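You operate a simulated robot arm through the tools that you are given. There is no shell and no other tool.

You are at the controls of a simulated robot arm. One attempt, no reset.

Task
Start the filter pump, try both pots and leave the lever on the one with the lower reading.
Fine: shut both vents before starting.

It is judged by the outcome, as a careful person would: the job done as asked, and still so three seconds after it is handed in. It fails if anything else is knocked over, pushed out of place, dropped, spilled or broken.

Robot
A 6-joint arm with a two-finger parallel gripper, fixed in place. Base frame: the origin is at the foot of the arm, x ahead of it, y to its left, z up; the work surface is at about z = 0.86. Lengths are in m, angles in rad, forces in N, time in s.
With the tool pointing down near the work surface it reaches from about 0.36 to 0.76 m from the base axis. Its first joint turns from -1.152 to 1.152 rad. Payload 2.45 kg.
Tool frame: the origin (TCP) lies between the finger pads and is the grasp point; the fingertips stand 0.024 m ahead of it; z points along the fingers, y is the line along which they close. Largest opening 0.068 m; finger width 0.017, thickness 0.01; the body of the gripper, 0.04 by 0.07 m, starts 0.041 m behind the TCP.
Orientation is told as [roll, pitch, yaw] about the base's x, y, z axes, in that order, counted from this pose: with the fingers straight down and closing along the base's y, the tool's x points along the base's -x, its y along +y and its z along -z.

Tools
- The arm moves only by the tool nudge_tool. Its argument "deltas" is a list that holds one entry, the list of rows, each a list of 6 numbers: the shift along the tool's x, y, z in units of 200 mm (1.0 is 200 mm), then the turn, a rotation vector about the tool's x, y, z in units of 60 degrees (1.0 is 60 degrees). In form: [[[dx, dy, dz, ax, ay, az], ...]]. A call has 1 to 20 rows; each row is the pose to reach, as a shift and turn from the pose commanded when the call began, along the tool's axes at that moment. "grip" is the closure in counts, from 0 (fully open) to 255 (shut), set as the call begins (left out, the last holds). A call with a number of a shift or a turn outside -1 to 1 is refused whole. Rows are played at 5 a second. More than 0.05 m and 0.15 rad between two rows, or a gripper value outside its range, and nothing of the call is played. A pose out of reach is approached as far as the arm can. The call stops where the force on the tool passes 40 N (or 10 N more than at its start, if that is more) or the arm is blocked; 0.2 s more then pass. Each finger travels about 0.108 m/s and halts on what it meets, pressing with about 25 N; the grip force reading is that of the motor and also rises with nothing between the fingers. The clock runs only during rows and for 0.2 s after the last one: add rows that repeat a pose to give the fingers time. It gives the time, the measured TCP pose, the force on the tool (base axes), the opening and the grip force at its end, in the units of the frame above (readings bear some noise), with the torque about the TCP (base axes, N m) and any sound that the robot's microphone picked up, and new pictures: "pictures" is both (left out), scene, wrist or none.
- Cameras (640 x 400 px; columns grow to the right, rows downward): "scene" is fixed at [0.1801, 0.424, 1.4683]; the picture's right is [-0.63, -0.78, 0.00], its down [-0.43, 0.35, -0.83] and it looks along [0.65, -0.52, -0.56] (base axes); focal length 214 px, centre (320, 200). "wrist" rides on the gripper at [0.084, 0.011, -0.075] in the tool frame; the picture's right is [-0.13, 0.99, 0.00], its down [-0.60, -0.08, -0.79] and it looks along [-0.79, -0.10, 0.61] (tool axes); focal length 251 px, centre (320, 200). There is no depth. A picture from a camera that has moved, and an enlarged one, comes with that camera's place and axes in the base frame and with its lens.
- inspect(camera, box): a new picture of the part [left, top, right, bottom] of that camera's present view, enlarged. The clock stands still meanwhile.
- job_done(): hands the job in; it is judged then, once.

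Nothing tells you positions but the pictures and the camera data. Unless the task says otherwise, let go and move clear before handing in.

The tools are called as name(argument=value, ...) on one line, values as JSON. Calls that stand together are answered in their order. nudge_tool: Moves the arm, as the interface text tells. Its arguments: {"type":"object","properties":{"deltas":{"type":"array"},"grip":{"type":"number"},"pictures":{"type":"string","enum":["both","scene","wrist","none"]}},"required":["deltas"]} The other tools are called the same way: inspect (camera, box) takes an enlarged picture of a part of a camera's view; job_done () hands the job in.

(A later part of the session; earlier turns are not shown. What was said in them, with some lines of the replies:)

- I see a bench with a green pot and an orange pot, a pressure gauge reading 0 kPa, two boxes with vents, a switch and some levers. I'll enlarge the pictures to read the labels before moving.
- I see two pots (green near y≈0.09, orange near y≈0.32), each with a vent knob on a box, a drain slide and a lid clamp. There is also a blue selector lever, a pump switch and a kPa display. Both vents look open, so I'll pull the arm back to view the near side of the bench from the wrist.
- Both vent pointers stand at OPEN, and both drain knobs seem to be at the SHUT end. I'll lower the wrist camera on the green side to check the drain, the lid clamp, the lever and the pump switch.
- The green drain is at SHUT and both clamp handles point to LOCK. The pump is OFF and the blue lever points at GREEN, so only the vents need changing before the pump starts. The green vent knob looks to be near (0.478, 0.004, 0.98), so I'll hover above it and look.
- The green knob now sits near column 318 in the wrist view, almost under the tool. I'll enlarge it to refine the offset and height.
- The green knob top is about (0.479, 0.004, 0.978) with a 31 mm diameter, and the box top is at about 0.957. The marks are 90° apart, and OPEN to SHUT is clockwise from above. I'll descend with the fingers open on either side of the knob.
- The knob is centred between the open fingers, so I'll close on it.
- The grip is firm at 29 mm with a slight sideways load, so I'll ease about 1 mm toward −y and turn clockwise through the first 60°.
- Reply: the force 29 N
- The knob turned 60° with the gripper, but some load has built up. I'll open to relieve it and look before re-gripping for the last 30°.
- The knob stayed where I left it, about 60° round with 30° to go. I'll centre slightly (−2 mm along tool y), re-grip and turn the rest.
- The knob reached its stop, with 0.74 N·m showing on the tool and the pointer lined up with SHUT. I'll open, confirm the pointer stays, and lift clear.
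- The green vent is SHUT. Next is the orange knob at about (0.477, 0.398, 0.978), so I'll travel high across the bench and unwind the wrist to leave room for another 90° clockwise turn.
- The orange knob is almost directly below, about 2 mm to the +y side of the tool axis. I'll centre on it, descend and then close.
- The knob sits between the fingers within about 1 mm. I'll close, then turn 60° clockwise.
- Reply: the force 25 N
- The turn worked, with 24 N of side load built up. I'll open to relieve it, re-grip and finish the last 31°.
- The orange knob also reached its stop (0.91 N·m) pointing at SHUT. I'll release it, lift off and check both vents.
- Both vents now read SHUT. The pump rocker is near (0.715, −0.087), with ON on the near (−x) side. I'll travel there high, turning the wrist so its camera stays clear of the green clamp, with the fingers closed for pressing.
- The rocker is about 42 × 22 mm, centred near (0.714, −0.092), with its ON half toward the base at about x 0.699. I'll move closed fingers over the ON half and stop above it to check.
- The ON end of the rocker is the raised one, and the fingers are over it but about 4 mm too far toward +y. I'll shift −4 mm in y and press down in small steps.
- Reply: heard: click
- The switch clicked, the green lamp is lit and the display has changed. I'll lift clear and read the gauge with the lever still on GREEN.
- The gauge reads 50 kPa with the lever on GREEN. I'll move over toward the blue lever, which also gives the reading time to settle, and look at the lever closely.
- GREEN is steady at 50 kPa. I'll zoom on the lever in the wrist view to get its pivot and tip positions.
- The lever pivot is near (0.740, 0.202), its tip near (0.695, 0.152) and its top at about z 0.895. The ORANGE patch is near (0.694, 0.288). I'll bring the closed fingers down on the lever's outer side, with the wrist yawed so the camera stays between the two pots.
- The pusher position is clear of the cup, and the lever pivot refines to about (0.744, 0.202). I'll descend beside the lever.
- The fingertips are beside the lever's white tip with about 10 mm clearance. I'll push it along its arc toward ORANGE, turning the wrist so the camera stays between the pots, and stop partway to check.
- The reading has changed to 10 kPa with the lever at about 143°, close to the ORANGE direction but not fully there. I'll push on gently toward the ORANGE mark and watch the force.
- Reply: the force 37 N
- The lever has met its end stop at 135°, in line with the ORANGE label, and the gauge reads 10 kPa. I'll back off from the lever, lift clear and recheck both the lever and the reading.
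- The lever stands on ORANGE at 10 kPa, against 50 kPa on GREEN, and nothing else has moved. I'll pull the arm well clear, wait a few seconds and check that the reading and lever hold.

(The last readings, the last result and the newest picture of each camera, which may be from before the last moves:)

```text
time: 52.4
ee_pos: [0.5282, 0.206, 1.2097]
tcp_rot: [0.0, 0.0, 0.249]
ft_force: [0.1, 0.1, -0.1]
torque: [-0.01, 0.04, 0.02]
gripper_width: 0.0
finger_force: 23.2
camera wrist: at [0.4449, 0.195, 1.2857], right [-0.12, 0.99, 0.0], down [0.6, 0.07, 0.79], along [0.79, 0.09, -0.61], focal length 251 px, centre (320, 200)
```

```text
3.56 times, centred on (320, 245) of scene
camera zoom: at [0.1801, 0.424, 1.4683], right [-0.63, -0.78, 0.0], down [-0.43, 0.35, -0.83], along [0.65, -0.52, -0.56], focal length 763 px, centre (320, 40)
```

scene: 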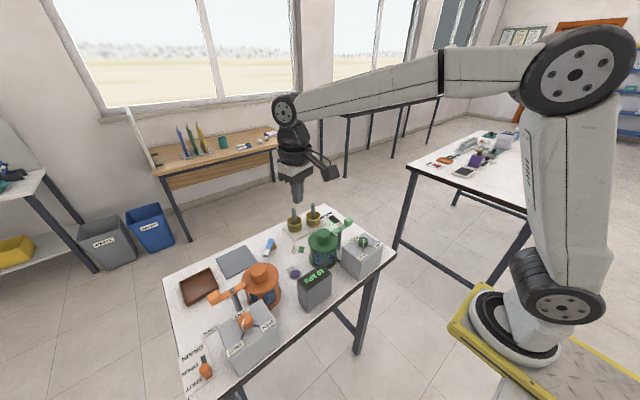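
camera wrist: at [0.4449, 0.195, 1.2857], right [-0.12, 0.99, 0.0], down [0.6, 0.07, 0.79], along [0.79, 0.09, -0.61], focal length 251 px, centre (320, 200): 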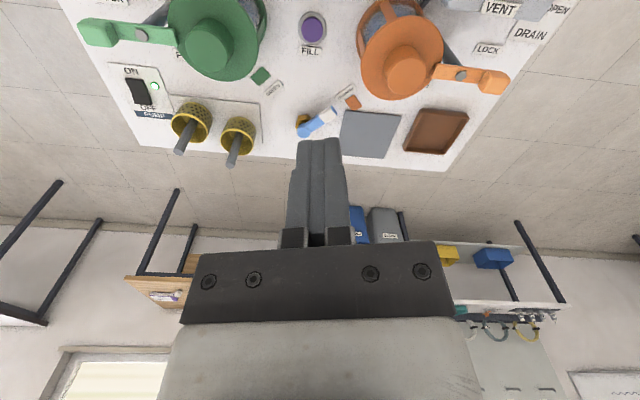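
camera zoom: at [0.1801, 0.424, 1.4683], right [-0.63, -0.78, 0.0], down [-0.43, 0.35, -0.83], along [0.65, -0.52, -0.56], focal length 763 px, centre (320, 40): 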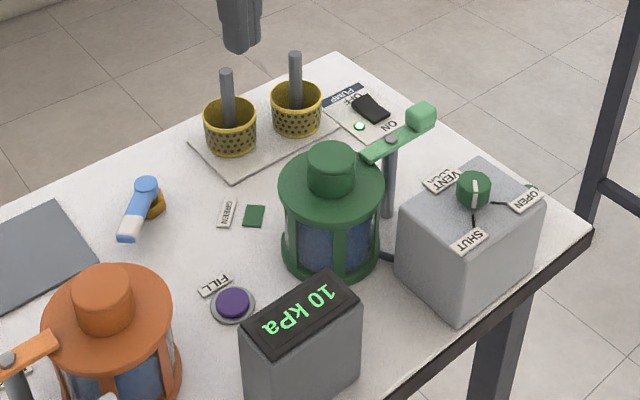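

The pump is running with its lamp lit and both vents are shut. GREEN read 50 kPa and ORANGE reads a steady 10 kPa, so the lever stays on ORANGE, the lower one. The arm is clear and nothing else was disturbed, so I'm handing it in.

job_done()

```text
The job is handed in.
```

The filter pump is running and the lever is on ORANGE, the pot with the lower reading: 10 kPa, against 50 kPa on GREEN.

- **Vents:** I turned both vents to SHUT against their stops before starting the pump.
- **Pump:** the switch clicked ON and its green lamp is lit.
- **Readings:** GREEN held at 50 kPa for about 3 s before I moved the lever. ORANGE was still at 10 kPa about 5 s after the lever reached its end stop.
- **Everything else:** I didn't touch the drains (already SHUT), the lid clamps (already at LOCK) or the FILL button. I saw nothing knocked or moved, and the arm was clear of the bench when I handed in.
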